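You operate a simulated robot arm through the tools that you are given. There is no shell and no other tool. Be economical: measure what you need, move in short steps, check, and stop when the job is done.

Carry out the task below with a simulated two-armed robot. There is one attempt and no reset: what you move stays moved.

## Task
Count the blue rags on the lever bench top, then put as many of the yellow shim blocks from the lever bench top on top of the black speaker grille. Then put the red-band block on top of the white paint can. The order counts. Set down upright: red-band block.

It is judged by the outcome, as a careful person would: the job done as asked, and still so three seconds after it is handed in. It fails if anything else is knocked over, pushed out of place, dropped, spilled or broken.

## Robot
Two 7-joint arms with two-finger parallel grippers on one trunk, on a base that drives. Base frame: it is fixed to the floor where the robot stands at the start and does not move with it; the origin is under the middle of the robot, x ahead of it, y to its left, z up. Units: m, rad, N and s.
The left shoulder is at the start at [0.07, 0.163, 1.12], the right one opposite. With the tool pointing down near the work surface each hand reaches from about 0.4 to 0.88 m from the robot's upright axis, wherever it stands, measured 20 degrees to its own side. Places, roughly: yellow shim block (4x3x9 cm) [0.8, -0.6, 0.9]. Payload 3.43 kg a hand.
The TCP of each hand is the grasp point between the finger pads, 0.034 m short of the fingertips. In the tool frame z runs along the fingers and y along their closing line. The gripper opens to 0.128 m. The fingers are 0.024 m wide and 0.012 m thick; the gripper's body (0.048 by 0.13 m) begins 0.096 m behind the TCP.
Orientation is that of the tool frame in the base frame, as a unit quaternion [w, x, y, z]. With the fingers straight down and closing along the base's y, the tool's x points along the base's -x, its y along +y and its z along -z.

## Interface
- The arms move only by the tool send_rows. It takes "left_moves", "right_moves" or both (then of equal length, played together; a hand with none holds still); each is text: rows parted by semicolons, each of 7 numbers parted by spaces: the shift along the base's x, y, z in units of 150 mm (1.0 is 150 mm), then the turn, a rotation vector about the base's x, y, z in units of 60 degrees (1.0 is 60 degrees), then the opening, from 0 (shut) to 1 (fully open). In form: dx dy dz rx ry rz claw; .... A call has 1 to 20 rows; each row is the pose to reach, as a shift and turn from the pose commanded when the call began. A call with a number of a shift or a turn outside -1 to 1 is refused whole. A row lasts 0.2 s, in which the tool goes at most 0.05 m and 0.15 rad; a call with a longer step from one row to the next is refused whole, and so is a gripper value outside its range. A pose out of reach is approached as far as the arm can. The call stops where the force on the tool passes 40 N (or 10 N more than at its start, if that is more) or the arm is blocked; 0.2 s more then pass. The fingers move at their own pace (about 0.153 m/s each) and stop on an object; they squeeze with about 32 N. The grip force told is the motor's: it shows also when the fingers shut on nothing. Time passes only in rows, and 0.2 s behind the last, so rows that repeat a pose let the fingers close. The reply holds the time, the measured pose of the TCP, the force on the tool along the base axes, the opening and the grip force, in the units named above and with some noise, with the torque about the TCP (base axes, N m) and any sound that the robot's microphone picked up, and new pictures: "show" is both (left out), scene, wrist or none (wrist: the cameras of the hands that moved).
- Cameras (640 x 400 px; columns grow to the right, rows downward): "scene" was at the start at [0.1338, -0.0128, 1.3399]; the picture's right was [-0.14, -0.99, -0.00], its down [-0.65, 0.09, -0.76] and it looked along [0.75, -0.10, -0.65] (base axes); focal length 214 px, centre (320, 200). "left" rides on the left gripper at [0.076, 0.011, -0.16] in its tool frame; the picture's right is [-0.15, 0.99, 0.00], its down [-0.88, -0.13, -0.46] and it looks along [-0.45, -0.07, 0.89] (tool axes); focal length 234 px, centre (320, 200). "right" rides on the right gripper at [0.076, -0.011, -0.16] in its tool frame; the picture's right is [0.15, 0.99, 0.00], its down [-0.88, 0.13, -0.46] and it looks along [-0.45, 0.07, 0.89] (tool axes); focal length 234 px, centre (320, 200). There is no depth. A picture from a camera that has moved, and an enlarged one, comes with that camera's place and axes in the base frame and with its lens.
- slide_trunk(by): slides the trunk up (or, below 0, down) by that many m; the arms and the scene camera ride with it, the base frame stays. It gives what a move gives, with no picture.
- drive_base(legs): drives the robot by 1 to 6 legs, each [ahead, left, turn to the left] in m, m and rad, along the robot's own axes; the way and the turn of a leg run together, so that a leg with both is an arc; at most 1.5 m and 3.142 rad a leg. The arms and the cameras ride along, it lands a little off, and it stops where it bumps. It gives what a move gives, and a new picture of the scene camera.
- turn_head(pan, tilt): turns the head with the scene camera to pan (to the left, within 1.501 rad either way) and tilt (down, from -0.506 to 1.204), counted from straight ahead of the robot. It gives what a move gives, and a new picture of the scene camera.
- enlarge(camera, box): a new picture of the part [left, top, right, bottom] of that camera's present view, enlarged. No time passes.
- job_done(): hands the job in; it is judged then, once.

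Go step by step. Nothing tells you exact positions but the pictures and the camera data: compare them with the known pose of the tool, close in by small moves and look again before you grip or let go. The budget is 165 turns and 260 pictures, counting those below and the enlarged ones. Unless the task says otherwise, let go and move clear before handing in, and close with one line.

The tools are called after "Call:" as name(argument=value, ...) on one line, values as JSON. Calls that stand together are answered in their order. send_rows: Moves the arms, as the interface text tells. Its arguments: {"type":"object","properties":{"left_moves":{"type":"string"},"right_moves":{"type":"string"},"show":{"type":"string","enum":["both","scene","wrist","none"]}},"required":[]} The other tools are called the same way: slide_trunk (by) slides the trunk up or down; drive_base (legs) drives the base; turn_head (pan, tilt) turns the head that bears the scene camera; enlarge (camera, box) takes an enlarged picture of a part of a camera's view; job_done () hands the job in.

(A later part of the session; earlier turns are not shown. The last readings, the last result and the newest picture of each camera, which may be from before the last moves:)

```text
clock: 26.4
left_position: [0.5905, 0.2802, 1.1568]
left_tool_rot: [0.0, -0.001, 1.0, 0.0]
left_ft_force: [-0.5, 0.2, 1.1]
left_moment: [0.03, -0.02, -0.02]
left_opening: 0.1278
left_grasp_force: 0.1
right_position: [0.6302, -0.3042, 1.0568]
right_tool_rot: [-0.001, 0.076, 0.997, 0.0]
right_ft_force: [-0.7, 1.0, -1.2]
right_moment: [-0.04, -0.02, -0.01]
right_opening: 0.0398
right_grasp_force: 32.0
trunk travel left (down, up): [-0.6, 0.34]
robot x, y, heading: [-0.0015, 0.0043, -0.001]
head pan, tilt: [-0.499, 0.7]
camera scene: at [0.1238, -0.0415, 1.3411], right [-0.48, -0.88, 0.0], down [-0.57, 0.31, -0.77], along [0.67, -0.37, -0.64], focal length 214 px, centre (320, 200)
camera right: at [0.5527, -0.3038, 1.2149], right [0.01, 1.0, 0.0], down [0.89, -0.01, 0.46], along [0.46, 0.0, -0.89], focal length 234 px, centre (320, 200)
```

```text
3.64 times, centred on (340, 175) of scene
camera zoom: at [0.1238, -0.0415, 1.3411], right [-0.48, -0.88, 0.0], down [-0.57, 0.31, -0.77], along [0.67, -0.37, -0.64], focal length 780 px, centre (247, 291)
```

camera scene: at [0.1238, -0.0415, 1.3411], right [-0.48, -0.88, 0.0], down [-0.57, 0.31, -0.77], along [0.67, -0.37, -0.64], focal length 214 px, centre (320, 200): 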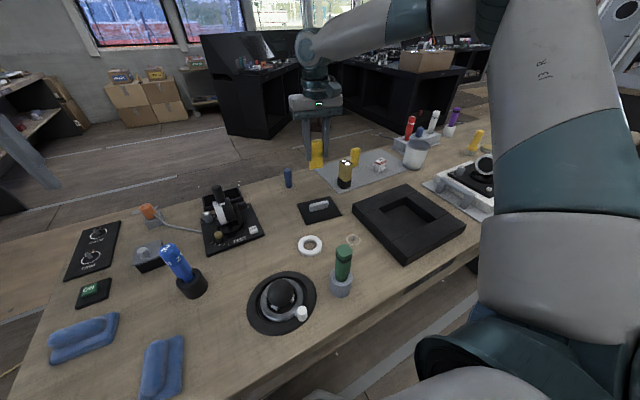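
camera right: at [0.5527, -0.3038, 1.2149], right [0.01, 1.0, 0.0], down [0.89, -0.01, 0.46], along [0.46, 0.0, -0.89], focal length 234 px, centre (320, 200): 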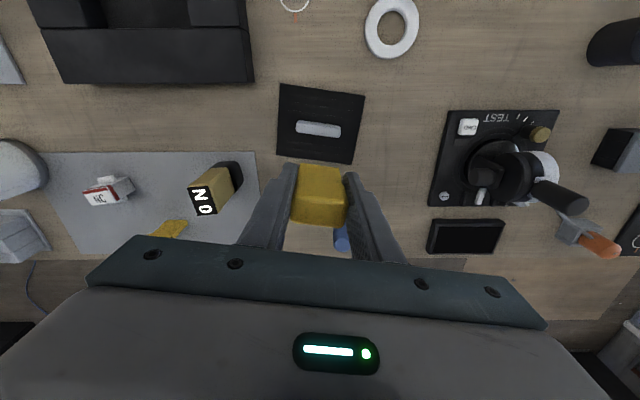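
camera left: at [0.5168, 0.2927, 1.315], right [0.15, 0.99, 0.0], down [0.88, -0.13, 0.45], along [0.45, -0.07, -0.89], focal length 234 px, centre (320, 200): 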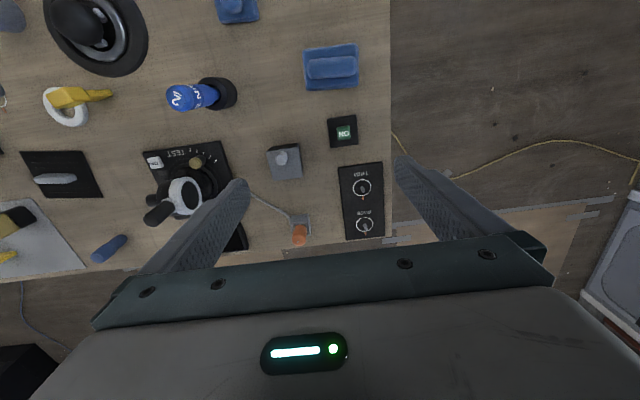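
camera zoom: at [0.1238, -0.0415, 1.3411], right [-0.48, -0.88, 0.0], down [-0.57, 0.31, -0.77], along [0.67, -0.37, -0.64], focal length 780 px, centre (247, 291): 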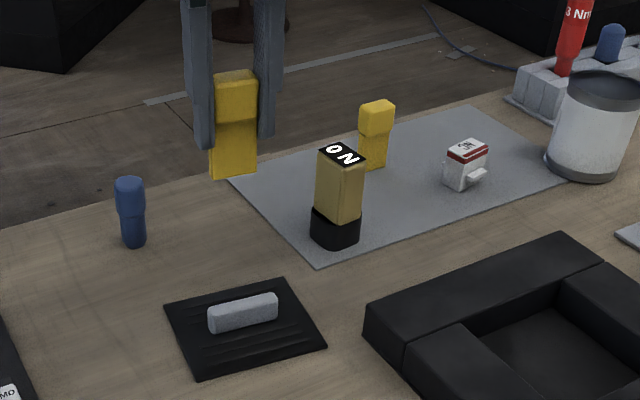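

The grille's centre is about (0.622, -0.305), turned about -8 degrees with the bar across its middle. I'll lower the block to just above the far strip, with the TCP at (0.648, -0.309).

Call:
send_rows(right_moves="0.12 -0.033 -0.2 0 0 0 0;0.12 -0.033 -0.4 0 0 0 0;0.12 -0.033 -0.6 0 0 0 0;0.12 -0.033 -0.8 0 0 0 0;0.12 -0.033 -0.9 0 0 0 0;0.12 -0.033 -0.9 0 0 0 0", show="none")

Call:
enlarge(camera="right", box=[160, 50, 480, 250])

Call:
enlarge(camera="scene", box=[270, 150, 370, 230])

```text
clock: 27.8
left_position: [0.5907, 0.2802, 1.1556]
left_tool_rot: [0.001, -0.001, 1.0, 0.0]
left_ft_force: [0.1, 0.3, 0.7]
left_moment: [0.0, 0.0, -0.03]
left_opening: 0.1281
left_grasp_force: 0.1
right_position: [0.6446, -0.3081, 0.9195]
right_tool_rot: [-0.001, 0.077, 0.997, 0.001]
right_ft_force: [0.6, 0.2, -1.6]
right_moment: [0.0, 0.05, 0.03]
right_opening: 0.0394
right_grasp_force: 32.1
trunk travel left (down, up): [-0.6, 0.34]
robot x, y, heading: [0.0002, -0.0024, 0.0]
head pan, tilt: [-0.499, 0.7]
```

```text
2.00 times, centred on (320, 150) of right
camera zoom: at [0.569, -0.3079, 1.0791], right [0.01, 1.0, 0.0], down [0.89, -0.01, 0.46], along [0.46, 0.0, -0.89], focal length 468 px, centre (320, 300)
```

zoom: 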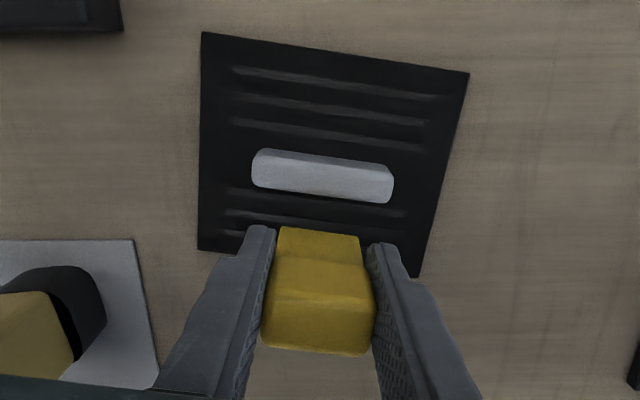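

```text
5.00 times, centred on (320, 190) of scene
camera zoom: at [0.1251, -0.0417, 1.3409], right [-0.48, -0.88, 0.0], down [-0.57, 0.31, -0.76], along [0.67, -0.37, -0.64], focal length 1072 px, centre (320, 250)
```

zoom: 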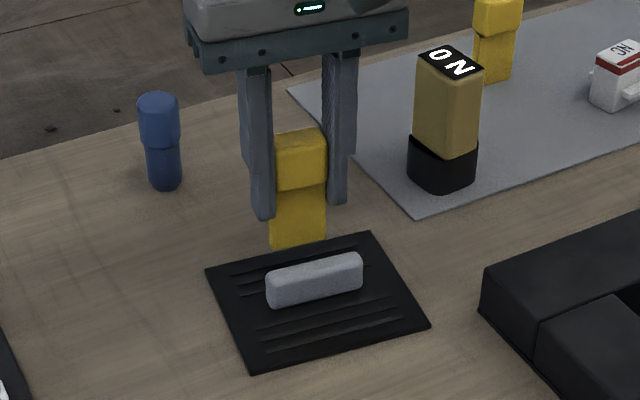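

The base is over the middle of the far strip. I'll lower in small steps to contact.

Call:
send_rows(right_moves="0.01 0 -0.07 0 0 0 0;0.01 0 -0.13 0 0 0 0;0.01 0 -0.15 0 0 0 0;0.01 0 -0.15 0 0 0 0", show="none")

Call:
enlarge(camera="scene", box=[270, 150, 370, 230])

```text
clock: 28.8
left_position: [0.5918, 0.281, 1.1552]
left_tool_rot: [0.0, -0.001, 1.0, 0.0]
left_ft_force: [-0.4, -0.1, 0.8]
left_moment: [0.0, -0.04, 0.0]
left_opening: 0.1279
left_grasp_force: 0.2
right_position: [0.6461, -0.3062, 0.8972]
right_tool_rot: [0.001, 0.077, 0.997, 0.0]
right_ft_force: [-0.1, 0.1, -1.8]
right_moment: [0.01, 0.01, 0.05]
right_opening: 0.0394
right_grasp_force: 31.5
trunk travel left (down, up): [-0.6, 0.34]
robot x, y, heading: [-0.0007, -0.0005, 0.001]
head pan, tilt: [-0.499, 0.7]
```

```text
5.00 times, centred on (320, 190) of scene
camera zoom: at [0.125, -0.0417, 1.341], right [-0.48, -0.88, 0.0], down [-0.57, 0.31, -0.76], along [0.67, -0.37, -0.64], focal length 1072 px, centre (320, 250)
```

zoom: 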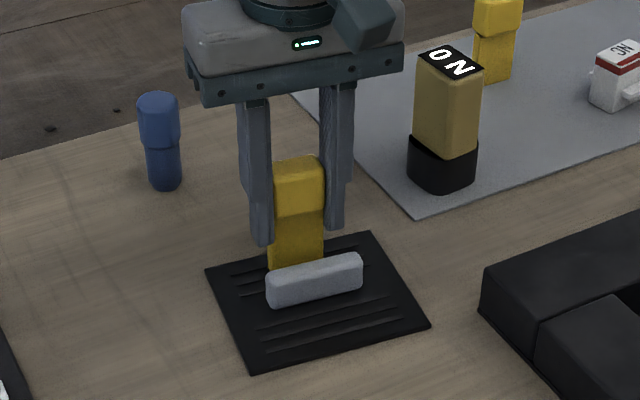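

No contact yet, and the block's base is nearly down behind the bar. I'll lower by a few more millimetres at a time.

Call:
send_rows(right_moves="0 0 -0.02 0 0 0 0;0 0 -0.04 0 0 0 0;0 0 -0.04 0 0 0 0", show="none")

Call:
send_rows(right_moves="0 0 -0.015 0 0 0 0;0 0 -0.03 0 0 0 0;0 0 -0.03 0 0 0 0", show="none")

```text
clock: 29.6
left_position: [0.5901, 0.2806, 1.1569]
left_tool_rot: [0.0, -0.001, 1.0, 0.0]
left_ft_force: [0.8, -0.2, -0.2]
left_moment: [-0.02, 0.0, 0.01]
left_opening: 0.1281
left_grasp_force: 0.1
right_position: [0.6455, -0.3058, 0.8925]
right_tool_rot: [0.001, 0.077, 0.997, 0.0]
right_ft_force: [1.0, -3.3, 10.8]
right_moment: [-0.22, -0.1, 0.01]
right_opening: 0.0393
right_grasp_force: 32.5
trunk travel left (down, up): [-0.6, 0.34]
robot x, y, heading: [-0.0003, -0.002, -0.002]
head pan, tilt: [-0.499, 0.7]
```

```text
clock: 30.4
left_position: [0.5885, 0.282, 1.1578]
left_tool_rot: [0.001, -0.001, 1.0, 0.0]
left_ft_force: [0.1, 0.4, 0.0]
left_moment: [-0.02, -0.01, -0.01]
left_opening: 0.1281
left_grasp_force: 0.1
right_position: [0.6455, -0.3058, 0.891]
right_tool_rot: [0.003, 0.077, 0.997, -0.001]
right_ft_force: [1.1, -3.4, 30.7]
right_moment: [-0.25, -0.23, -0.03]
right_opening: 0.0397
right_grasp_force: 31.7
trunk travel left (down, up): [-0.6, 0.34]
robot x, y, heading: [0.0025, 0.0002, -0.004]
head pan, tilt: [-0.499, 0.7]
```

There's firm contact at 30 N. I'll relieve the pressure, open slightly and check before lifting.

Call:
send_rows(right_moves="0 0 0.03 0 0 0 0;0 0 0.04 0 0 0 0.33;0 0 0.04 0 0 0 0.4;0 0 0.04 0 0 0 0.55;0 0 0.04 0 0 0 0.55", show="none")

Call:
enlarge(camera="scene", box=[270, 150, 370, 230])

Call:
enlarge(camera="right", box=[160, 50, 480, 250])

```text
clock: 31.6
left_position: [0.5899, 0.2813, 1.157]
left_tool_rot: [-0.001, -0.001, 1.0, 0.0]
left_ft_force: [-0.4, 0.4, 0.2]
left_moment: [0.0, 0.01, -0.01]
left_opening: 0.128
left_grasp_force: 0.0
right_position: [0.6467, -0.3058, 0.8917]
right_tool_rot: [0.001, 0.076, 0.997, 0.001]
right_ft_force: [0.2, 0.4, 0.8]
right_moment: [-0.05, -0.01, 0.01]
right_opening: 0.0702
right_grasp_force: 0.0
trunk travel left (down, up): [-0.6, 0.34]
robot x, y, heading: [0.0031, -0.0016, -0.007]
head pan, tilt: [-0.499, 0.7]
```

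```text
5.00 times, centred on (320, 190) of scene
camera zoom: at [0.1245, -0.0415, 1.341], right [-0.48, -0.88, 0.0], down [-0.57, 0.31, -0.77], along [0.67, -0.37, -0.64], focal length 1072 px, centre (320, 250)
```

zoom: 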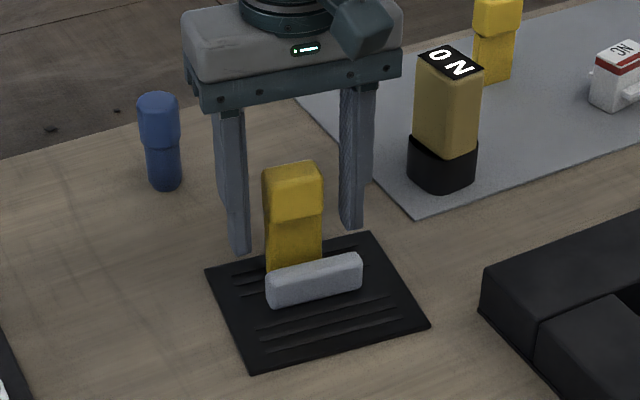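

```text
2.00 times, centred on (320, 150) of right
camera zoom: at [0.5712, -0.3063, 1.0515], right [0.01, 1.0, 0.0], down [0.89, -0.01, 0.46], along [0.46, 0.0, -0.89], focal length 468 px, centre (320, 300)
```

zoom: 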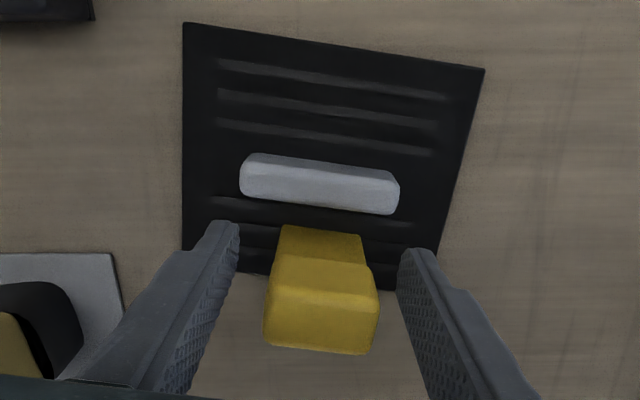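

The first block stands on the grille. I'll lift straight up and drive the base 0.4 m right to reach the mat block, the red-band block and the can.

Call:
send_rows(right_moves="0 0 0.2 0 0 0 0.55;0 0 0.5 0 0 0 0.6;0 0 0.8 0 0 0 1;0 0 1 0 0 0 1", show="none")

Call:
send_rows(right_moves="-0.2 0 0.1 0 0 0 1;-0.4 0 0.2 0 0 0 1;-0.6 0 0.4 0 0 0 1;-0.6 0 0.5 0 0 0 1", show="none")

Call:
drive_base(legs=[[0, -0.4, 0]])

Call:
enlarge(camera="right", box=[0, 0, 640, 400])

```text
clock: 32.6
left_position: [0.5897, 0.2802, 1.1546]
left_tool_rot: [0.0, -0.001, 1.0, 0.001]
left_ft_force: [0.2, 0.1, -0.2]
left_moment: [-0.02, 0.01, 0.02]
left_opening: 0.1281
left_grasp_force: 0.0
right_position: [0.6462, -0.3059, 1.0418]
right_tool_rot: [-0.001, 0.076, 0.997, 0.0]
right_ft_force: [-0.8, -0.4, 0.0]
right_moment: [-0.03, 0.02, 0.01]
right_opening: 0.1277
right_grasp_force: 0.0
trunk travel left (down, up): [-0.6, 0.34]
robot x, y, heading: [-0.0022, 0.0023, -0.001]
head pan, tilt: [-0.499, 0.7]
```

```text
clock: 33.6
left_position: [0.591, 0.281, 1.1557]
left_tool_rot: [0.0, -0.001, 1.0, 0.0]
left_ft_force: [0.2, -0.6, -0.2]
left_moment: [-0.02, 0.05, 0.02]
left_opening: 0.1281
left_grasp_force: 0.1
right_position: [0.5579, -0.3062, 1.118]
right_tool_rot: [-0.001, 0.077, 0.997, 0.0]
right_ft_force: [-0.3, -0.3, 1.1]
right_moment: [-0.04, 0.02, 0.01]
right_opening: 0.1281
right_grasp_force: 0.0
trunk travel left (down, up): [-0.6, 0.34]
robot x, y, heading: [0.003, 0.0037, 0.002]
head pan, tilt: [-0.499, 0.7]
```

```text
clock: 36.1
left_position: [0.5889, -0.1162, 1.1556]
left_tool_rot: [0.001, -0.01, 1.0, 0.0]
left_ft_force: [0.2, 0.4, 0.2]
left_moment: [0.0, 0.01, -0.02]
left_opening: 0.1281
left_grasp_force: 0.0
right_position: [0.5699, -0.7039, 1.1183]
right_tool_rot: [0.0, 0.067, 0.998, 0.0]
right_ft_force: [0.2, 0.3, -0.2]
right_moment: [-0.01, 0.01, 0.01]
right_opening: 0.128
right_grasp_force: 0.1
trunk travel left (down, up): [-0.6, 0.34]
robot x, y, heading: [0.0036, -0.4099, 0.014]
head pan, tilt: [-0.499, 0.7]
camera scene: at [0.1294, -0.4479, 1.341], right [-0.46, -0.89, 0.0], down [-0.57, 0.3, -0.76], along [0.68, -0.35, -0.64], focal length 214 px, centre (320, 200)
```

scene: 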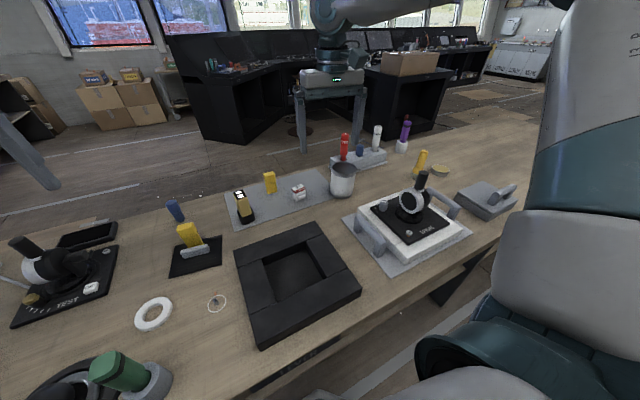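

```text
1.00 times, centred on (320, 200) of right
camera zoom: at [0.4923, -0.7055, 1.2772], right [-0.01, 1.0, 0.0], down [0.89, 0.01, 0.46], along [0.46, 0.01, -0.89], focal length 234 px, centre (320, 200)
```

zoom: 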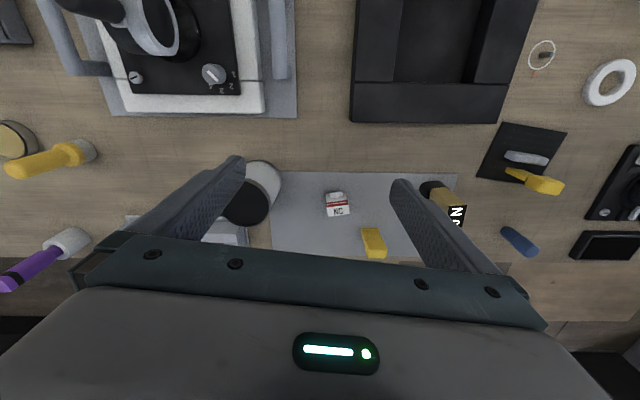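

Everything is now in reach: mat block near (0.776, -0.595), red-band block near (0.71, -0.667). I'll move above the mat block for a closer look.

Call:
send_rows(right_moves="0.2 0.2 0 0 0 0 1;0.4 0.4 0 0 0 0 1;0.6 0.55 0 0 0 0 1;0.8 0.7 -0.1 0 0 0 1;1 0.7 -0.2 0 0 0 1;1 0.7 -0.35 0 0 0 1;1 0.7 -0.35 0 0 0 1", show="none")

Call:
enlarge(camera="right", box=[160, 70, 480, 270])

Call:
enlarge(camera="scene", box=[220, 120, 380, 220])

```text
clock: 37.7
left_position: [0.5895, -0.1171, 1.1562]
left_tool_rot: [0.0, -0.01, 1.0, -0.001]
left_ft_force: [0.4, 0.3, -1.6]
left_moment: [0.02, -0.02, 0.01]
left_opening: 0.1283
left_grasp_force: 0.1
right_position: [0.6834, -0.628, 1.0603]
right_tool_rot: [0.001, 0.067, 0.998, 0.0]
right_ft_force: [-0.2, 0.3, 0.2]
right_moment: [0.01, 0.0, 0.01]
right_opening: 0.128
right_grasp_force: 0.1
right hand out of reach, approached as far as the arm can: row 4, 5, 6, 7
trunk travel left (down, up): [-0.6, 0.34]
robot x, y, heading: [0.005, -0.4087, 0.018]
head pan, tilt: [-0.499, 0.7]
```

```text
2.00 times, centred on (320, 170) of right
camera zoom: at [0.6073, -0.6296, 1.2197], right [-0.01, 1.0, 0.0], down [0.89, 0.01, 0.46], along [0.46, 0.01, -0.89], focal length 468 px, centre (320, 260)
```

zoom: 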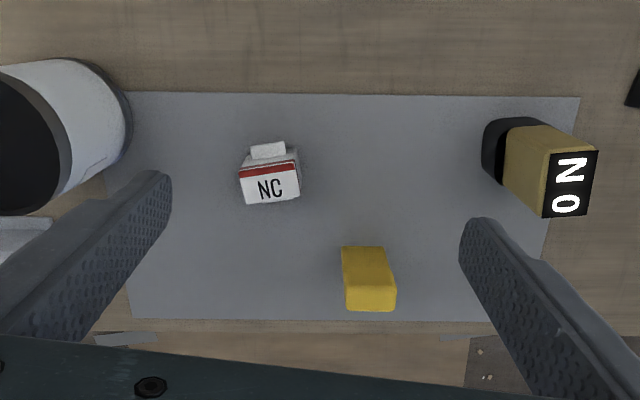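

```text
4.00 times, centred on (300, 170) of scene
camera zoom: at [0.1288, -0.4481, 1.3411], right [-0.46, -0.89, 0.0], down [-0.57, 0.3, -0.77], along [0.68, -0.35, -0.64], focal length 858 px, centre (400, 320)
```

zoom: 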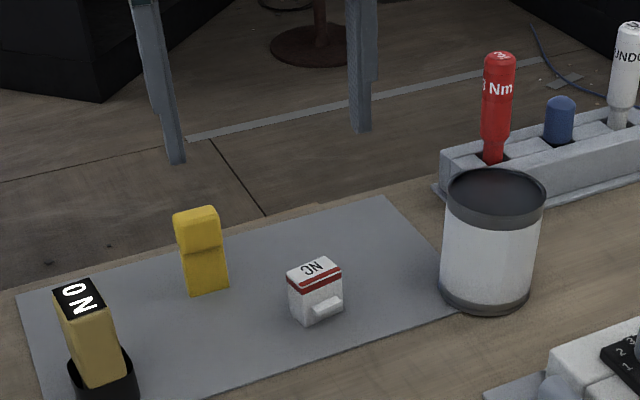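

The hand hits its reach limit at this height because the arm is too high. I'll lower the trunk 0.1 m, which puts the fingertips at about 0.926, still clear of what is below.

Call:
slide_trunk(by=-0.1)

Call:
send_rows(right_moves="0.2 0.08 0.05 0 0 0.06 1;0.4 0.16 0.05 0 0 0.12 1;0.6 0.24 0.05 0 0 0.178 1;0.7 0.28 0.05 0 0 0.178 1;0.7 0.28 0.05 0 0 0.178 1", show="none")

Call:
enlarge(camera="right", box=[160, 70, 480, 270])

```text
clock: 39.0
left_position: [0.5895, -0.1167, 1.0567]
left_tool_rot: [0.001, -0.009, 1.0, 0.0]
left_ft_force: [0.4, -0.1, 0.1]
left_moment: [0.02, -0.01, 0.01]
left_opening: 0.1277
left_grasp_force: 0.0
right_position: [0.6836, -0.6277, 0.9598]
right_tool_rot: [0.001, 0.067, 0.998, 0.0]
right_ft_force: [0.5, -0.5, 0.3]
right_moment: [-0.03, -0.01, -0.01]
right_opening: 0.128
right_grasp_force: 0.0
trunk travel left (down, up): [-0.5, 0.44]
robot x, y, heading: [0.0036, -0.4077, 0.021]
head pan, tilt: [-0.499, 0.7]
```

```text
clock: 40.2
left_position: [0.5902, -0.1167, 1.0558]
left_tool_rot: [0.001, -0.009, 1.0, 0.001]
left_ft_force: [0.4, -0.9, 0.2]
left_moment: [0.02, -0.03, 0.01]
left_opening: 0.1282
left_grasp_force: 0.1
right_position: [0.699, -0.6451, 0.9607]
right_tool_rot: [0.0, -0.026, 1.0, 0.0]
right_ft_force: [-0.4, -1.0, 0.1]
right_moment: [-0.02, -0.02, 0.03]
right_opening: 0.1279
right_grasp_force: 0.1
right hand out of reach, approached as far as the arm can: row 1, 2, 3, 4, 5
trunk travel left (down, up): [-0.5, 0.44]
robot x, y, heading: [0.005, -0.411, 0.021]
head pan, tilt: [-0.499, 0.7]
```

```text
2.00 times, centred on (320, 170) of right
camera zoom: at [0.6239, -0.6615, 1.1188], right [-0.2, 0.98, 0.0], down [0.87, 0.18, 0.46], along [0.45, 0.09, -0.89], focal length 468 px, centre (320, 260)
```

zoom: 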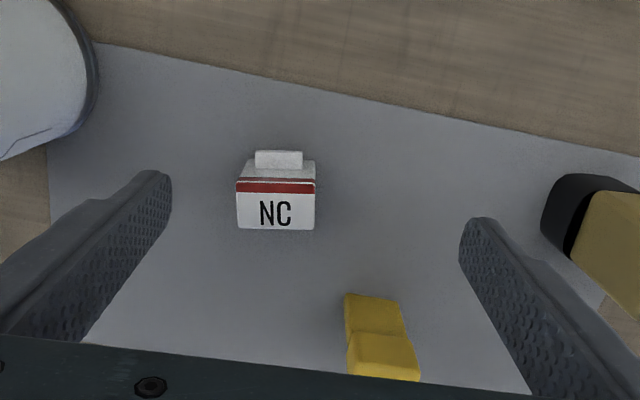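

I had that backwards: the hand must sit well below the shoulder to reach out. I'll raise the trunk 0.25 m and lower the arm.

Call:
slide_trunk(by=0.25)

Call:
send_rows(right_moves="0 0 -0.3 0 0 0 1;0 0 -0.6 0 0 0 1;0 0 -0.9 0 0 0 1;0 0 -1 0 0 0 1", show="none")

Call:
send_rows(right_moves="0.2 0.1 -0.2 0 0 0 1;0.4 0.2 -0.4 0 0 0 1;0.5 0.3 -0.5 0 0 0 1;0.5 0.35 -0.5 0 0 0 1", show="none")

Call:
enlarge(camera="right", box=[160, 70, 480, 270])

```text
clock: 42.8
left_position: [0.5887, -0.1174, 1.3044]
left_tool_rot: [0.001, -0.01, 1.0, -0.001]
left_ft_force: [0.3, 0.8, -0.5]
left_moment: [-0.01, 0.05, 0.0]
left_opening: 0.1281
left_grasp_force: 0.1
right_position: [0.6987, -0.6456, 1.2099]
right_tool_rot: [0.001, -0.027, 1.0, 0.001]
right_ft_force: [-0.5, -0.8, -0.6]
right_moment: [-0.01, 0.01, 0.02]
right_opening: 0.1282
right_grasp_force: 0.0
trunk travel left (down, up): [-0.75, 0.19]
robot x, y, heading: [0.0048, -0.4101, 0.02]
head pan, tilt: [-0.499, 0.7]
```

```text
clock: 43.8
left_position: [0.5885, -0.1165, 1.3057]
left_tool_rot: [0.0, -0.01, 1.0, 0.0]
left_ft_force: [-0.4, 0.4, 0.2]
left_moment: [-0.04, -0.03, -0.02]
left_opening: 0.1283
left_grasp_force: 0.1
right_position: [0.6876, -0.6556, 1.061]
right_tool_rot: [0.002, -0.027, 1.0, 0.004]
right_ft_force: [0.1, -0.6, 1.3]
right_moment: [0.0, -0.01, -0.02]
right_opening: 0.128
right_grasp_force: 0.0
right hand out of reach, approached as far as the arm can: row 2, 3, 4
trunk travel left (down, up): [-0.75, 0.19]
robot x, y, heading: [0.0037, -0.4081, 0.017]
head pan, tilt: [-0.499, 0.7]
```

```text
clock: 44.8
left_position: [0.5886, -0.1161, 1.3056]
left_tool_rot: [-0.001, -0.01, 1.0, 0.0]
left_ft_force: [0.6, -0.3, 0.2]
left_moment: [-0.04, 0.05, -0.01]
left_opening: 0.1281
left_grasp_force: 0.1
right_position: [0.6803, -0.6662, 1.0313]
right_tool_rot: [0.001, -0.027, 1.0, 0.002]
right_ft_force: [0.3, 0.6, -0.4]
right_moment: [0.02, -0.01, 0.01]
right_opening: 0.1278
right_grasp_force: 0.1
right hand out of reach, approached as far as the arm can: row 1, 2, 3, 4
trunk travel left (down, up): [-0.75, 0.19]
robot x, y, heading: [0.0053, -0.4085, 0.021]
head pan, tilt: [-0.499, 0.7]
```

```text
2.00 times, centred on (320, 170) of right
camera zoom: at [0.6054, -0.6819, 1.189], right [-0.2, 0.98, 0.0], down [0.87, 0.17, 0.46], along [0.45, 0.09, -0.89], focal length 468 px, centre (320, 260)
```

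zoom: 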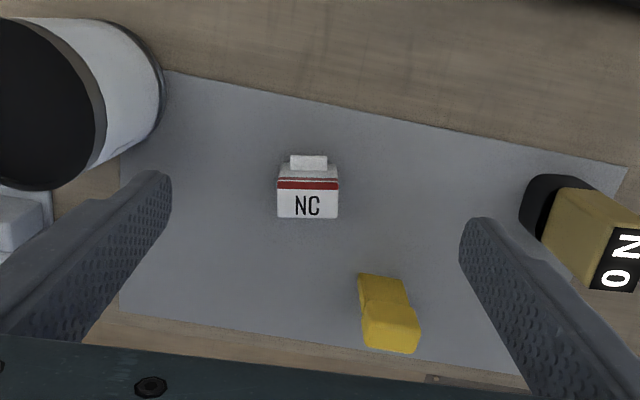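

The arm seems stuck in a posture limit. I'll pull back, come down and extend again at a lower height to see what is reachable.

Call:
send_rows(right_moves="-0.3 0.1 0 0 0 0 1;-0.6 0.2 -0.1 0 0 0 1;-0.6 0.3 -0.3 0 0 0 1;-0.6 0.4 -0.45 0 0 0 1;-0.4 0.4 -0.45 0 0 0 1;-0.1 0.4 -0.45 0 0 0 1;0.2 0.4 -0.45 0 0 0 1;0.4 0.4 -0.45 0 0 0 1;0.4 0.4 -0.45 0 0 0 1", show="scene")

```text
clock: 46.8
left_position: [0.5889, -0.1166, 1.3058]
left_tool_rot: [-0.002, -0.01, 1.0, 0.0]
left_ft_force: [-1.0, 0.6, -0.3]
left_moment: [0.01, 0.03, -0.01]
left_opening: 0.1278
left_grasp_force: 0.1
right_position: [0.673, -0.6663, 1.0152]
right_tool_rot: [0.002, -0.026, 1.0, 0.002]
right_ft_force: [-0.2, 0.2, -0.2]
right_moment: [-0.01, 0.0, 0.02]
right_opening: 0.1283
right_grasp_force: 0.1
right hand out of reach, approached as far as the arm can: row 4, 5, 6, 7, 8, 9
trunk travel left (down, up): [-0.75, 0.19]
robot x, y, heading: [0.0051, -0.4065, 0.021]
head pan, tilt: [-0.499, 0.7]
camera scene: at [0.1299, -0.4481, 1.4909], right [-0.46, -0.89, 0.0], down [-0.57, 0.3, -0.76], along [0.68, -0.35, -0.64], focal length 214 px, centre (320, 200)
```

scene: 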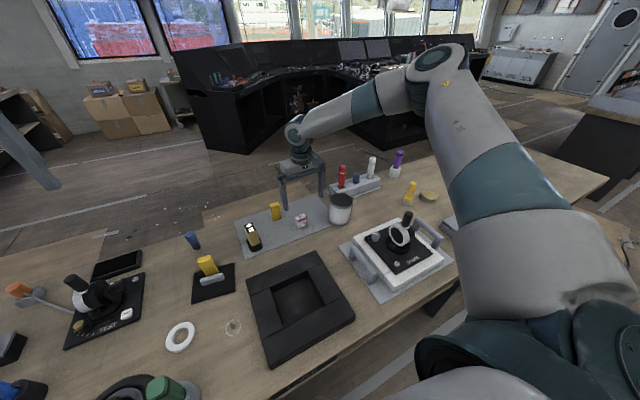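

The elbow is swung out to the right. I'll test whether yawing the hand frees the wrist and lets the arm extend.

Call:
send_rows(right_moves="0 0 0 0 0 -0.14 1;0 0 0 0 0 -0.28 1;0 0 0 0 0 -0.42 1;0 0 0 0 0 -0.56 1;0 0 0 0 0 -0.7 1;0.2 0.1 0 0 0 -0.7 1;0.4 0.2 0 0 0 -0.7 1;0.5 0.3 -0.1 0 0 -0.7 1;0.5 0.3 -0.1 0 0 -0.7 1", show="none")

```text
clock: 48.8
left_position: [0.5899, -0.1164, 1.3059]
left_tool_rot: [0.0, -0.009, 1.0, 0.0]
left_ft_force: [0.2, 0.4, 0.5]
left_moment: [-0.01, 0.01, 0.0]
left_opening: 0.1279
left_grasp_force: 0.1
right_position: [0.6839, -0.666, 1.0356]
right_tool_rot: [0.002, 0.334, 0.943, 0.001]
right_ft_force: [0.3, 0.0, 0.8]
right_moment: [0.0, 0.01, -0.01]
right_opening: 0.1281
right_grasp_force: 0.0
right hand out of reach, approached as far as the arm can: row 2, 3, 4, 5, 6, 7, 8, 9
trunk travel left (down, up): [-0.75, 0.19]
robot x, y, heading: [0.004, -0.4104, 0.018]
head pan, tilt: [-0.499, 0.7]
```

Yaw isn't the limit; down and left motion is, so the elbow posture is the problem. I'll bring the trunk back, retract to the start-like pose and re-extend from there.

Call:
send_rows(right_moves="-0.2 -0.2 0.2 0 0 0.1 1;-0.4 -0.4 0.4 0 0 0.2 1;-0.6 -0.6 0.4 0 0 0.3 1;-0.8 -0.8 0.4 0 0 0.4 1;-1 -1 0.4 0 0 0.5 1;-1 -1 0.4 0 0 0.6 1;-1 -1 0.4 0 0 0.64 1", show="none")

Call:
slide_trunk(by=-0.1)

Call:
send_rows(right_moves="-0.2 -0.1 0 0 0 0 1;-0.4 -0.1 0 0 0 0 1;-0.6 -0.1 0 0 0 0 1;-0.8 -0.1 0 0 0 0 1;-0.8 -0.1 0 0 0 0 1", show="scene")

```text
refused: row 1 steps farther than a row can; nothing moved
```

```text
clock: 50.1
left_position: [0.5894, -0.1168, 1.2068]
left_tool_rot: [0.0, -0.01, 1.0, 0.0]
left_ft_force: [0.8, -0.1, -0.2]
left_moment: [-0.01, -0.01, -0.03]
left_opening: 0.128
left_grasp_force: 0.2
right_position: [0.6831, -0.6658, 0.9367]
right_tool_rot: [0.003, 0.333, 0.943, 0.002]
right_ft_force: [0.1, -0.2, 0.7]
right_moment: [-0.05, -0.02, 0.01]
right_opening: 0.1279
right_grasp_force: 0.1
trunk travel left (down, up): [-0.65, 0.29]
robot x, y, heading: [0.0028, -0.4098, 0.025]
head pan, tilt: [-0.499, 0.7]
```

```text
clock: 51.4
left_position: [0.5897, -0.1163, 1.2053]
left_tool_rot: [-0.002, -0.009, 1.0, 0.0]
left_ft_force: [1.2, -0.2, -0.6]
left_moment: [0.0, 0.01, 0.01]
left_opening: 0.128
left_grasp_force: 0.0
right_position: [0.5603, -0.681, 0.9381]
right_tool_rot: [0.001, 0.333, 0.943, 0.001]
right_ft_force: [0.5, 0.0, -0.3]
right_moment: [0.01, 0.01, 0.0]
right_opening: 0.128
right_grasp_force: 0.0
trunk travel left (down, up): [-0.65, 0.29]
robot x, y, heading: [0.0025, -0.4093, 0.021]
head pan, tilt: [-0.499, 0.7]
camera scene: at [0.1303, -0.4479, 1.3909], right [-0.46, -0.89, 0.0], down [-0.57, 0.3, -0.76], along [0.68, -0.35, -0.64], focal length 214 px, centre (320, 200)
```

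scene: 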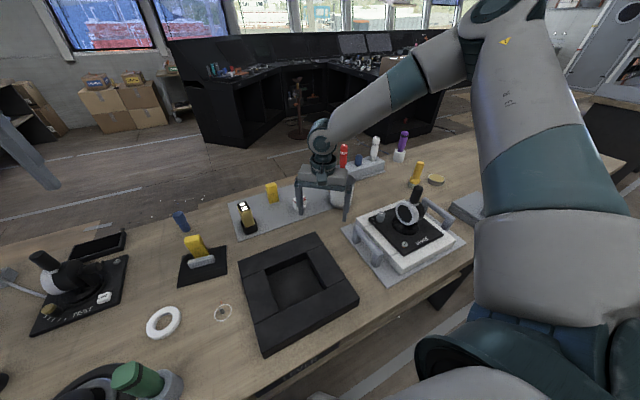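

The hand retracted cleanly. I'll continue to the start-like pose at about (0.40, -0.85, 1.10), yaw 0.

Call:
send_rows(right_moves="0 0 0.3 0 0 0.1 1;-0.1 0 0.6 0 0 0.2 1;-0.2 -0.1 0.9 0 0 0.3 1;-0.4 -0.3 1 0 0 0.4 1;-0.6 -0.5 1 0 0 0.5 1;-0.8 -0.7 1 0 0 0.6 1;-1 -0.9 1 0 0 0.64 1;-1 -1 1 0 0 0.64 1", show="scene")

```text
clock: 53.1
left_position: [0.5893, -0.1162, 1.2051]
left_tool_rot: [-0.001, -0.011, 1.0, 0.0]
left_ft_force: [0.2, 0.2, 0.7]
left_moment: [-0.03, 0.0, 0.01]
left_opening: 0.1279
left_grasp_force: 0.0
right_position: [0.4124, -0.8334, 1.0864]
right_tool_rot: [0.001, 0.005, 1.0, 0.002]
right_ft_force: [-0.3, -0.1, -0.1]
right_moment: [-0.03, 0.02, 0.03]
right_opening: 0.1281
right_grasp_force: 0.0
trunk travel left (down, up): [-0.65, 0.29]
robot x, y, heading: [0.0042, -0.4103, 0.023]
head pan, tilt: [-0.499, 0.7]
camera scene: at [0.1304, -0.4477, 1.3909], right [-0.46, -0.89, 0.0], down [-0.57, 0.3, -0.76], along [0.68, -0.35, -0.64], focal length 214 px, centre (320, 200)
```

scene: 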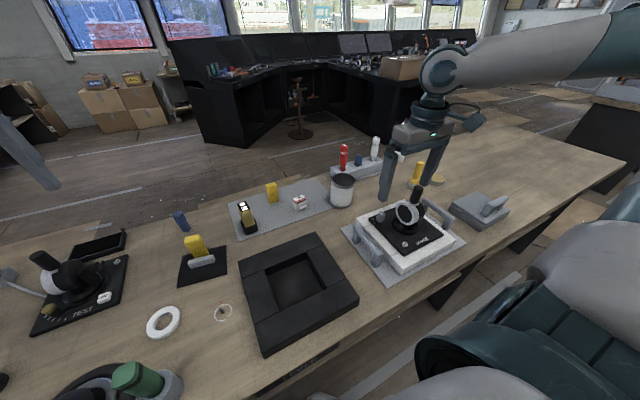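

The arm is now back in a neutral pose. I'll test extension along the "20 degrees to its own side" direction, at a safe height over the mat.

Call:
send_rows(right_moves="0.2 0.2 0 0 0 0 1;0.4 0.4 0 0 0 0 1;0.6 0.6 0 0 0 0 1;0.8 0.8 -0.05 0 0 0 1;1 0.88 -0.1 0 0 0 1", show="none")

Call:
send_rows(right_moves="0.2 0 -0.05 0 0 0 1;0.4 0 -0.1 0 0 0 1;0.6 0 -0.15 0 0 0 1;0.8 0 -0.2 0 0 0 1;1 0 -0.25 0 0 0 1;1 0 -0.3 0 0 0 1", show="none")

Call:
send_rows(right_moves="0.2 0 -0.05 0 0 0 1;0.4 0 -0.1 0 0 0 1;0.5 0 -0.1 0 0 0 1;0.5 0 -0.1 0 0 0 1", show="scene")

```text
clock: 54.4
left_position: [0.5914, -0.1165, 1.2056]
left_tool_rot: [-0.002, -0.01, 1.0, 0.0]
left_ft_force: [0.7, -0.4, -0.2]
left_moment: [-0.01, 0.03, -0.02]
left_opening: 0.1278
left_grasp_force: 0.1
right_position: [0.5662, -0.6978, 1.0731]
right_tool_rot: [0.0, 0.005, 1.0, 0.002]
right_ft_force: [0.4, 0.0, -0.6]
right_moment: [0.0, 0.02, -0.02]
right_opening: 0.1284
right_grasp_force: 0.1
trunk travel left (down, up): [-0.65, 0.29]
robot x, y, heading: [0.0055, -0.406, 0.02]
head pan, tilt: [-0.499, 0.7]
```

```text
clock: 55.8
left_position: [0.588, -0.117, 1.2065]
left_tool_rot: [0.0, -0.01, 1.0, -0.001]
left_ft_force: [0.1, -0.4, 0.1]
left_moment: [0.01, -0.03, -0.02]
left_opening: 0.1282
left_grasp_force: 0.1
right_position: [0.7144, -0.6995, 1.0279]
right_tool_rot: [0.002, 0.006, 1.0, 0.002]
right_ft_force: [0.0, -0.9, 0.1]
right_moment: [0.01, -0.02, 0.01]
right_opening: 0.1279
right_grasp_force: 0.0
trunk travel left (down, up): [-0.65, 0.29]
robot x, y, heading: [0.0048, -0.4088, 0.022]
head pan, tilt: [-0.499, 0.7]
```

```text
clock: 56.8
left_position: [0.5893, -0.117, 1.2063]
left_tool_rot: [0.0, -0.01, 1.0, 0.0]
left_ft_force: [0.2, 1.0, -0.3]
left_moment: [0.0, -0.03, 0.0]
left_opening: 0.1281
left_grasp_force: 0.1
right_position: [0.7401, -0.7214, 1.0173]
right_tool_rot: [0.002, 0.006, 1.0, 0.001]
right_ft_force: [0.3, -0.4, 0.4]
right_moment: [0.0, 0.0, 0.03]
right_opening: 0.1281
right_grasp_force: 0.1
right hand out of reach, approached as far as the arm can: row 1, 2, 3, 4
trunk travel left (down, up): [-0.65, 0.29]
robot x, y, heading: [0.0069, -0.4115, 0.019]
head pan, tilt: [-0.499, 0.7]
camera scene: at [0.1296, -0.4482, 1.3909], right [-0.46, -0.89, 0.0], down [-0.57, 0.3, -0.76], along [0.68, -0.35, -0.64], focal length 214 px, centre (320, 200)
```

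scene: 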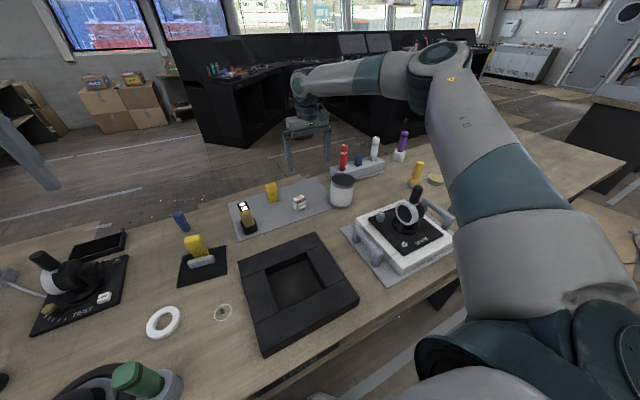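

The limit is a diagonal boundary in the robot's frame, and targets further to its right side are reachable. I'll retract a little and turn the base left by 0.4 rad.

Call:
send_rows(right_moves="-0.2 -0.1 0.1 0 0 0 1;-0.4 -0.2 0.2 0 0 0 1;-0.6 -0.3 0.3 0 0 0 1;-0.8 -0.4 0.4 0 0 0 1;-1 -0.4 0.4 0 0 0 1", show="none")

Call:
drive_base(legs=[[0, 0, 0.4]])

```text
clock: 58.0
left_position: [0.5899, -0.1162, 1.2067]
left_tool_rot: [0.0, -0.01, 1.0, 0.001]
left_ft_force: [-0.2, 0.1, 0.3]
left_moment: [-0.01, -0.03, -0.01]
left_opening: 0.1279
left_grasp_force: 0.1
right_position: [0.59, -0.7792, 1.0789]
right_tool_rot: [0.002, 0.006, 1.0, 0.002]
right_ft_force: [-0.5, 1.2, -0.3]
right_moment: [0.02, -0.03, 0.03]
right_opening: 0.1281
right_grasp_force: 0.0
trunk travel left (down, up): [-0.65, 0.29]
robot x, y, heading: [0.0052, -0.4078, 0.017]
head pan, tilt: [-0.499, 0.7]
```

```text
clock: 59.5
left_position: [0.4299, 0.0877, 1.2061]
left_tool_rot: [0.0, -0.208, 0.978, 0.0]
left_ft_force: [0.1, -0.2, 0.3]
left_moment: [0.0, 0.01, 0.01]
left_opening: 0.1281
left_grasp_force: 0.0
right_position: [0.6882, -0.5237, 1.0784]
right_tool_rot: [0.001, -0.192, 0.981, 0.003]
right_ft_force: [1.4, 0.1, 0.5]
right_moment: [-0.02, -0.01, -0.01]
right_opening: 0.1281
right_grasp_force: 0.0
trunk travel left (down, up): [-0.65, 0.29]
robot x, y, heading: [0.0046, -0.4088, 0.421]
head pan, tilt: [-0.499, 0.7]
camera scene: at [0.1344, -0.3963, 1.391], right [-0.08, -1.0, 0.0], down [-0.64, 0.05, -0.76], along [0.76, -0.06, -0.64], focal length 214 px, centre (320, 200)
```

scene: 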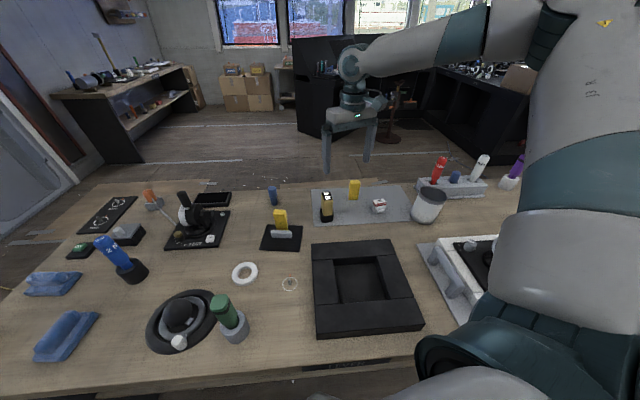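

Turned to 0.42 rad, all objects undisturbed. I'll move above the mat block at (0.795, -0.588) with yaw about 3 degrees.

Call:
send_rows(right_moves="0.15 -0.1 0 0 0 -0.1 1;0.3 -0.2 0 0 0 -0.2 1;0.45 -0.3 -0.1 0 0 -0.3 1;0.6 -0.4 -0.3 0 0 -0.32 1;0.71 -0.43 -0.5 0 0 -0.32 1;0.71 -0.43 -0.68 0 0 -0.32 1;0.71 -0.43 -0.68 0 0 -0.32 1", show="none")

Call:
enlarge(camera="right", box=[160, 70, 480, 270])

```text
clock: 61.1
left_position: [0.4306, 0.0876, 1.2052]
left_tool_rot: [0.0, -0.208, 0.978, 0.0]
left_ft_force: [-0.5, -0.6, 1.1]
left_moment: [-0.03, 0.01, 0.02]
left_opening: 0.1281
left_grasp_force: 0.0
right_position: [0.7942, -0.5871, 0.9764]
right_tool_rot: [0.001, -0.026, 1.0, 0.002]
right_ft_force: [-0.1, 1.1, 0.3]
right_moment: [-0.01, -0.04, -0.03]
right_opening: 0.1281
right_grasp_force: 0.1
trunk travel left (down, up): [-0.65, 0.29]
robot x, y, heading: [0.0042, -0.4084, 0.418]
head pan, tilt: [-0.499, 0.7]
```

```text
2.00 times, centred on (320, 170) of right
camera zoom: at [0.7198, -0.6037, 1.1351], right [-0.2, 0.98, 0.0], down [0.87, 0.17, 0.46], along [0.45, 0.09, -0.89], focal length 468 px, centre (320, 260)
```

zoom: 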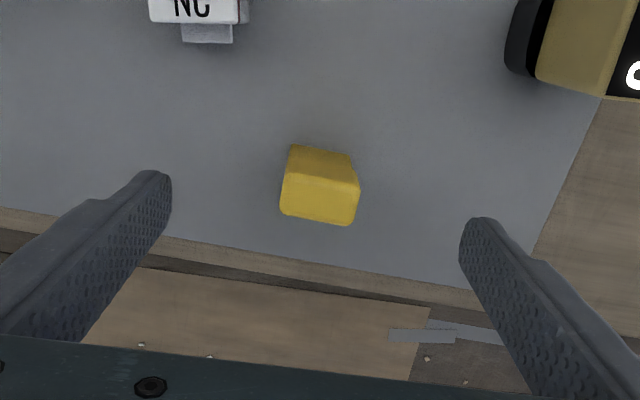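

Reached this time; the block is centred at (0.800, -0.588) and aligned. I'll descend and grip.

Call:
send_rows(right_moves="0.04 0 -0.2 0 0 0 0.8;0.04 0 -0.4 0 0 0 0.7;0.04 0 -0.56 0 0 0 0.7;0.04 0 -0.58 0 0 0 0.7;0.04 0 -0.58 0 0 0 0.2;0.04 0 -0.58 0 0 0 0;0.04 0 -0.58 0 0 0 0", show="none")

Call:
enlarge(camera="right", box=[160, 70, 480, 270])

```text
clock: 62.7
left_position: [0.4298, 0.088, 1.2061]
left_tool_rot: [0.0, -0.208, 0.978, 0.0]
left_ft_force: [0.0, -0.6, -1.0]
left_moment: [-0.03, -0.01, 0.0]
left_opening: 0.1281
left_grasp_force: 0.1
right_position: [0.8022, -0.5858, 0.8879]
right_tool_rot: [0.001, -0.026, 1.0, 0.002]
right_ft_force: [0.4, 0.2, -0.3]
right_moment: [0.01, -0.03, -0.03]
right_opening: 0.0394
right_grasp_force: 32.1
trunk travel left (down, up): [-0.65, 0.29]
robot x, y, heading: [0.0033, -0.41, 0.418]
head pan, tilt: [-0.499, 0.7]
```

```text
2.00 times, centred on (320, 170) of right
camera zoom: at [0.727, -0.6029, 1.0478], right [-0.2, 0.98, 0.0], down [0.87, 0.17, 0.46], along [0.45, 0.09, -0.89], focal length 468 px, centre (320, 260)
```

zoom: 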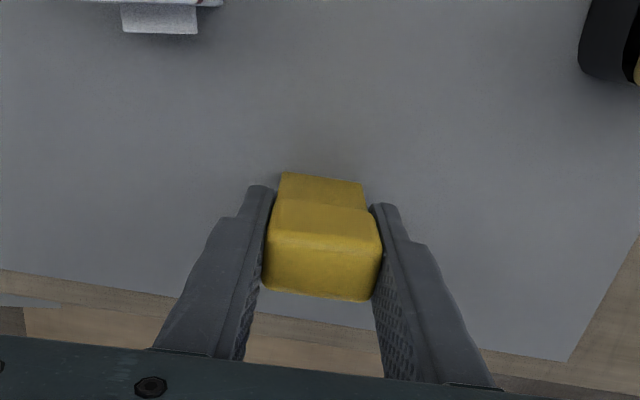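

Gripped (39.4 mm). I'll lift, retract over the mat, then turn the base further left so the grille is on the right arm's good side.

Call:
send_rows(right_moves="0 0 0.25 0 0 0 0;0 0 0.5 0 0 0 0;0 0 0.75 0 0 0 0;0 0 1 0 0 0 0", show="none")

Call:
send_rows(right_moves="-0.2 0 0.2 0 0 0 0;-0.4 0 0.2 0 0 0 0;-0.6 0 0.2 0 0 0 0;-0.8 0 0.2 0 0 0 0;-1 0 0.2 0 0 0 0", show="none")

Call:
drive_base(legs=[[0, 0, 0.25]])

```text
clock: 63.7
left_position: [0.429, 0.0876, 1.2056]
left_tool_rot: [0.0, -0.208, 0.978, -0.001]
left_ft_force: [1.6, 0.0, 0.0]
left_moment: [-0.01, -0.01, -0.02]
left_opening: 0.1279
left_grasp_force: 0.1
right_position: [0.8036, -0.5888, 1.0391]
right_tool_rot: [0.002, -0.027, 1.0, 0.002]
right_ft_force: [0.0, 0.0, -0.5]
right_moment: [-0.03, 0.01, 0.01]
right_opening: 0.0396
right_grasp_force: 31.9
trunk travel left (down, up): [-0.65, 0.29]
robot x, y, heading: [0.0028, -0.4091, 0.416]
head pan, tilt: [-0.499, 0.7]
```

```text
clock: 64.9
left_position: [0.429, 0.0869, 1.2059]
left_tool_rot: [-0.001, -0.208, 0.978, -0.001]
left_ft_force: [-0.1, 0.2, -0.2]
left_moment: [0.0, -0.04, 0.0]
left_opening: 0.128
left_grasp_force: 0.1
right_position: [0.651, -0.5894, 1.0715]
right_tool_rot: [0.002, -0.026, 1.0, 0.002]
right_ft_force: [-0.2, 0.1, -1.3]
right_moment: [0.0, -0.05, -0.04]
right_opening: 0.0395
right_grasp_force: 32.1
trunk travel left (down, up): [-0.65, 0.29]
robot x, y, heading: [0.004, -0.4059, 0.415]
head pan, tilt: [-0.499, 0.7]
```

```text
clock: 66.2
left_position: [0.293, 0.1775, 1.2051]
left_tool_rot: [0.0, -0.328, 0.945, 0.0]
left_ft_force: [0.2, -0.6, -0.2]
left_moment: [0.0, 0.0, 0.02]
left_opening: 0.128
left_grasp_force: 0.1
right_position: [0.6769, -0.4213, 1.0709]
right_tool_rot: [0.001, -0.151, 0.988, 0.002]
right_ft_force: [0.0, -0.5, -1.2]
right_moment: [-0.03, 0.01, 0.0]
right_opening: 0.0395
right_grasp_force: 32.3
trunk travel left (down, up): [-0.65, 0.29]
robot x, y, heading: [0.0047, -0.4099, 0.677]
head pan, tilt: [-0.499, 0.7]
camera scene: at [0.1271, -0.3643, 1.391], right [0.17, -0.99, 0.0], down [-0.64, -0.11, -0.76], along [0.75, 0.13, -0.64], focal length 214 px, centre (320, 200)
```

scene: 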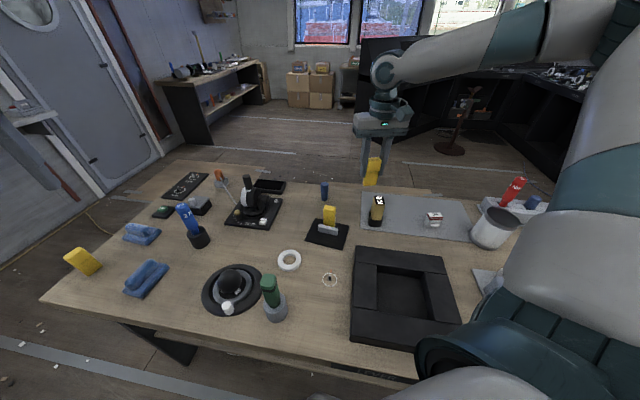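

Good geometry. I'll move above the near strip, TCP at about (0.592, -0.301), yaw -8.6 degrees, and check.

Call:
send_rows(right_moves="-0.1 0.2 0 0 0 -0.1 0;-0.25 0.4 0 0 0 -0.2 0;-0.4 0.6 0 0 0 -0.3 0;-0.567 0.8 0 0 0 -0.4 0;-0.567 0.8 -0.2 0 0 -0.433 0;-0.567 0.8 -0.4 0 0 -0.433 0;-0.567 0.8 -0.6 0 0 -0.433 0;-0.567 0.8 -0.75 0 0 -0.433 0;-0.567 0.8 -0.75 0 0 -0.433 0", show="none")

Call:
enlarge(camera="right", box=[160, 70, 480, 270])

Call:
enlarge(camera="scene", box=[270, 150, 400, 254])

```text
clock: 68.2
left_position: [0.2933, 0.1768, 1.2058]
left_tool_rot: [0.0, -0.329, 0.944, 0.0]
left_ft_force: [0.2, 0.1, 0.0]
left_moment: [0.0, -0.01, 0.02]
left_opening: 0.1278
left_grasp_force: 0.1
right_position: [0.5896, -0.3024, 0.9577]
right_tool_rot: [0.001, 0.074, 0.997, 0.002]
right_ft_force: [0.0, 0.5, -0.2]
right_moment: [0.03, -0.03, 0.02]
right_opening: 0.0396
right_grasp_force: 32.4
trunk travel left (down, up): [-0.65, 0.29]
robot x, y, heading: [0.0048, -0.4068, 0.673]
head pan, tilt: [-0.499, 0.7]
```

```text
2.00 times, centred on (320, 170) of right
camera zoom: at [0.5136, -0.3035, 1.1159], right [0.0, 1.0, 0.0], down [0.89, 0.0, 0.46], along [0.46, 0.0, -0.89], focal length 468 px, centre (320, 260)
```

zoom: 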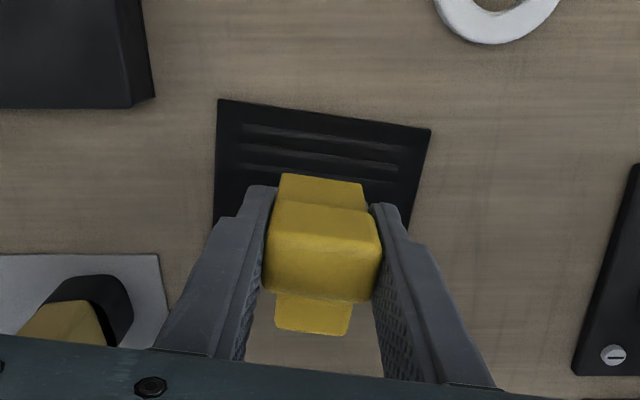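

```text
3.85 times, centred on (335, 202) of scene
camera zoom: at [0.1264, -0.3641, 1.391], right [0.17, -0.99, 0.0], down [-0.63, -0.11, -0.77], along [0.75, 0.13, -0.64], focal length 825 px, centre (262, 192)
```

zoom: 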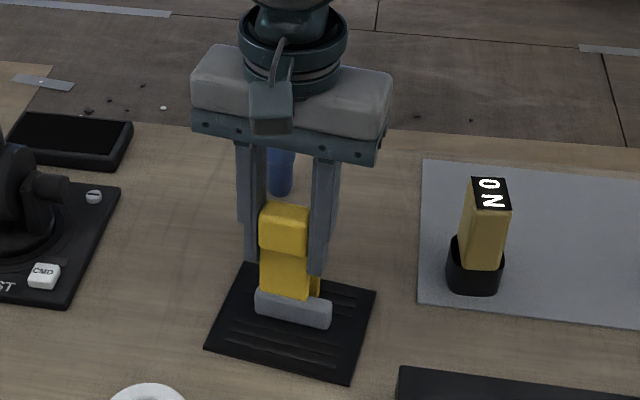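

Position is good; I'll shift 5 mm towards me and lower to just above contact.

Call:
send_rows(right_moves="-0.03 0 -0.15 0 0 0 0;-0.03 0 -0.3 0 0 0 0;-0.03 0 -0.41 0 0 0 0;-0.03 0 -0.41 0 0 0 0", show="none")

Call:
enlarge(camera="right", box=[160, 70, 480, 270])

Call:
enlarge(camera="scene", box=[290, 190, 370, 254])

```text
clock: 69.2
left_position: [0.2929, 0.1788, 1.2062]
left_tool_rot: [0.001, -0.329, 0.944, -0.001]
left_ft_force: [0.5, -0.1, 0.5]
left_moment: [0.02, -0.04, 0.04]
left_opening: 0.1279
left_grasp_force: 0.1
right_position: [0.5851, -0.3019, 0.8973]
right_tool_rot: [0.002, 0.074, 0.997, 0.002]
right_ft_force: [0.2, 0.1, 0.2]
right_moment: [-0.04, -0.02, 0.01]
right_opening: 0.0396
right_grasp_force: 32.3
trunk travel left (down, up): [-0.65, 0.29]
robot x, y, heading: [0.002, -0.4101, 0.671]
head pan, tilt: [-0.499, 0.7]
```

```text
2.00 times, centred on (320, 170) of right
camera zoom: at [0.5081, -0.303, 1.0555], right [0.0, 1.0, 0.0], down [0.89, 0.0, 0.46], along [0.46, 0.0, -0.89], focal length 468 px, centre (320, 260)
```

zoom: 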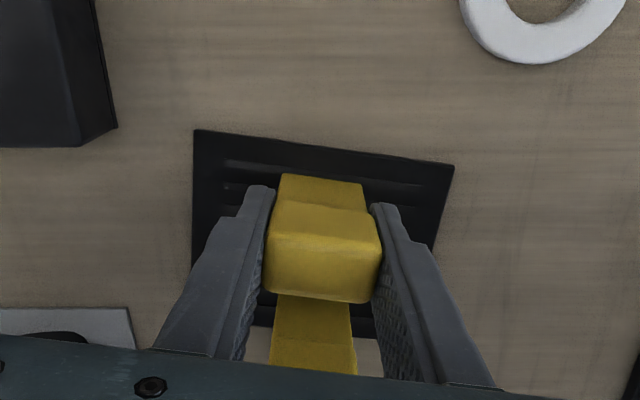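

```text
6.25 times, centred on (330, 222) of scene
camera zoom: at [0.1267, -0.3643, 1.391], right [0.17, -0.99, 0.0], down [-0.63, -0.11, -0.76], along [0.75, 0.13, -0.64], focal length 1340 px, centre (258, 62)
```

zoom: 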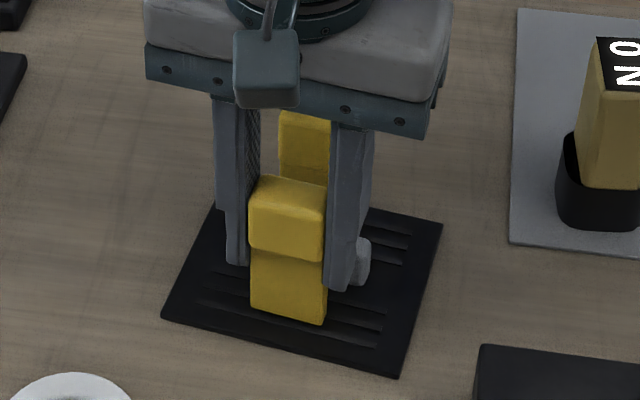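

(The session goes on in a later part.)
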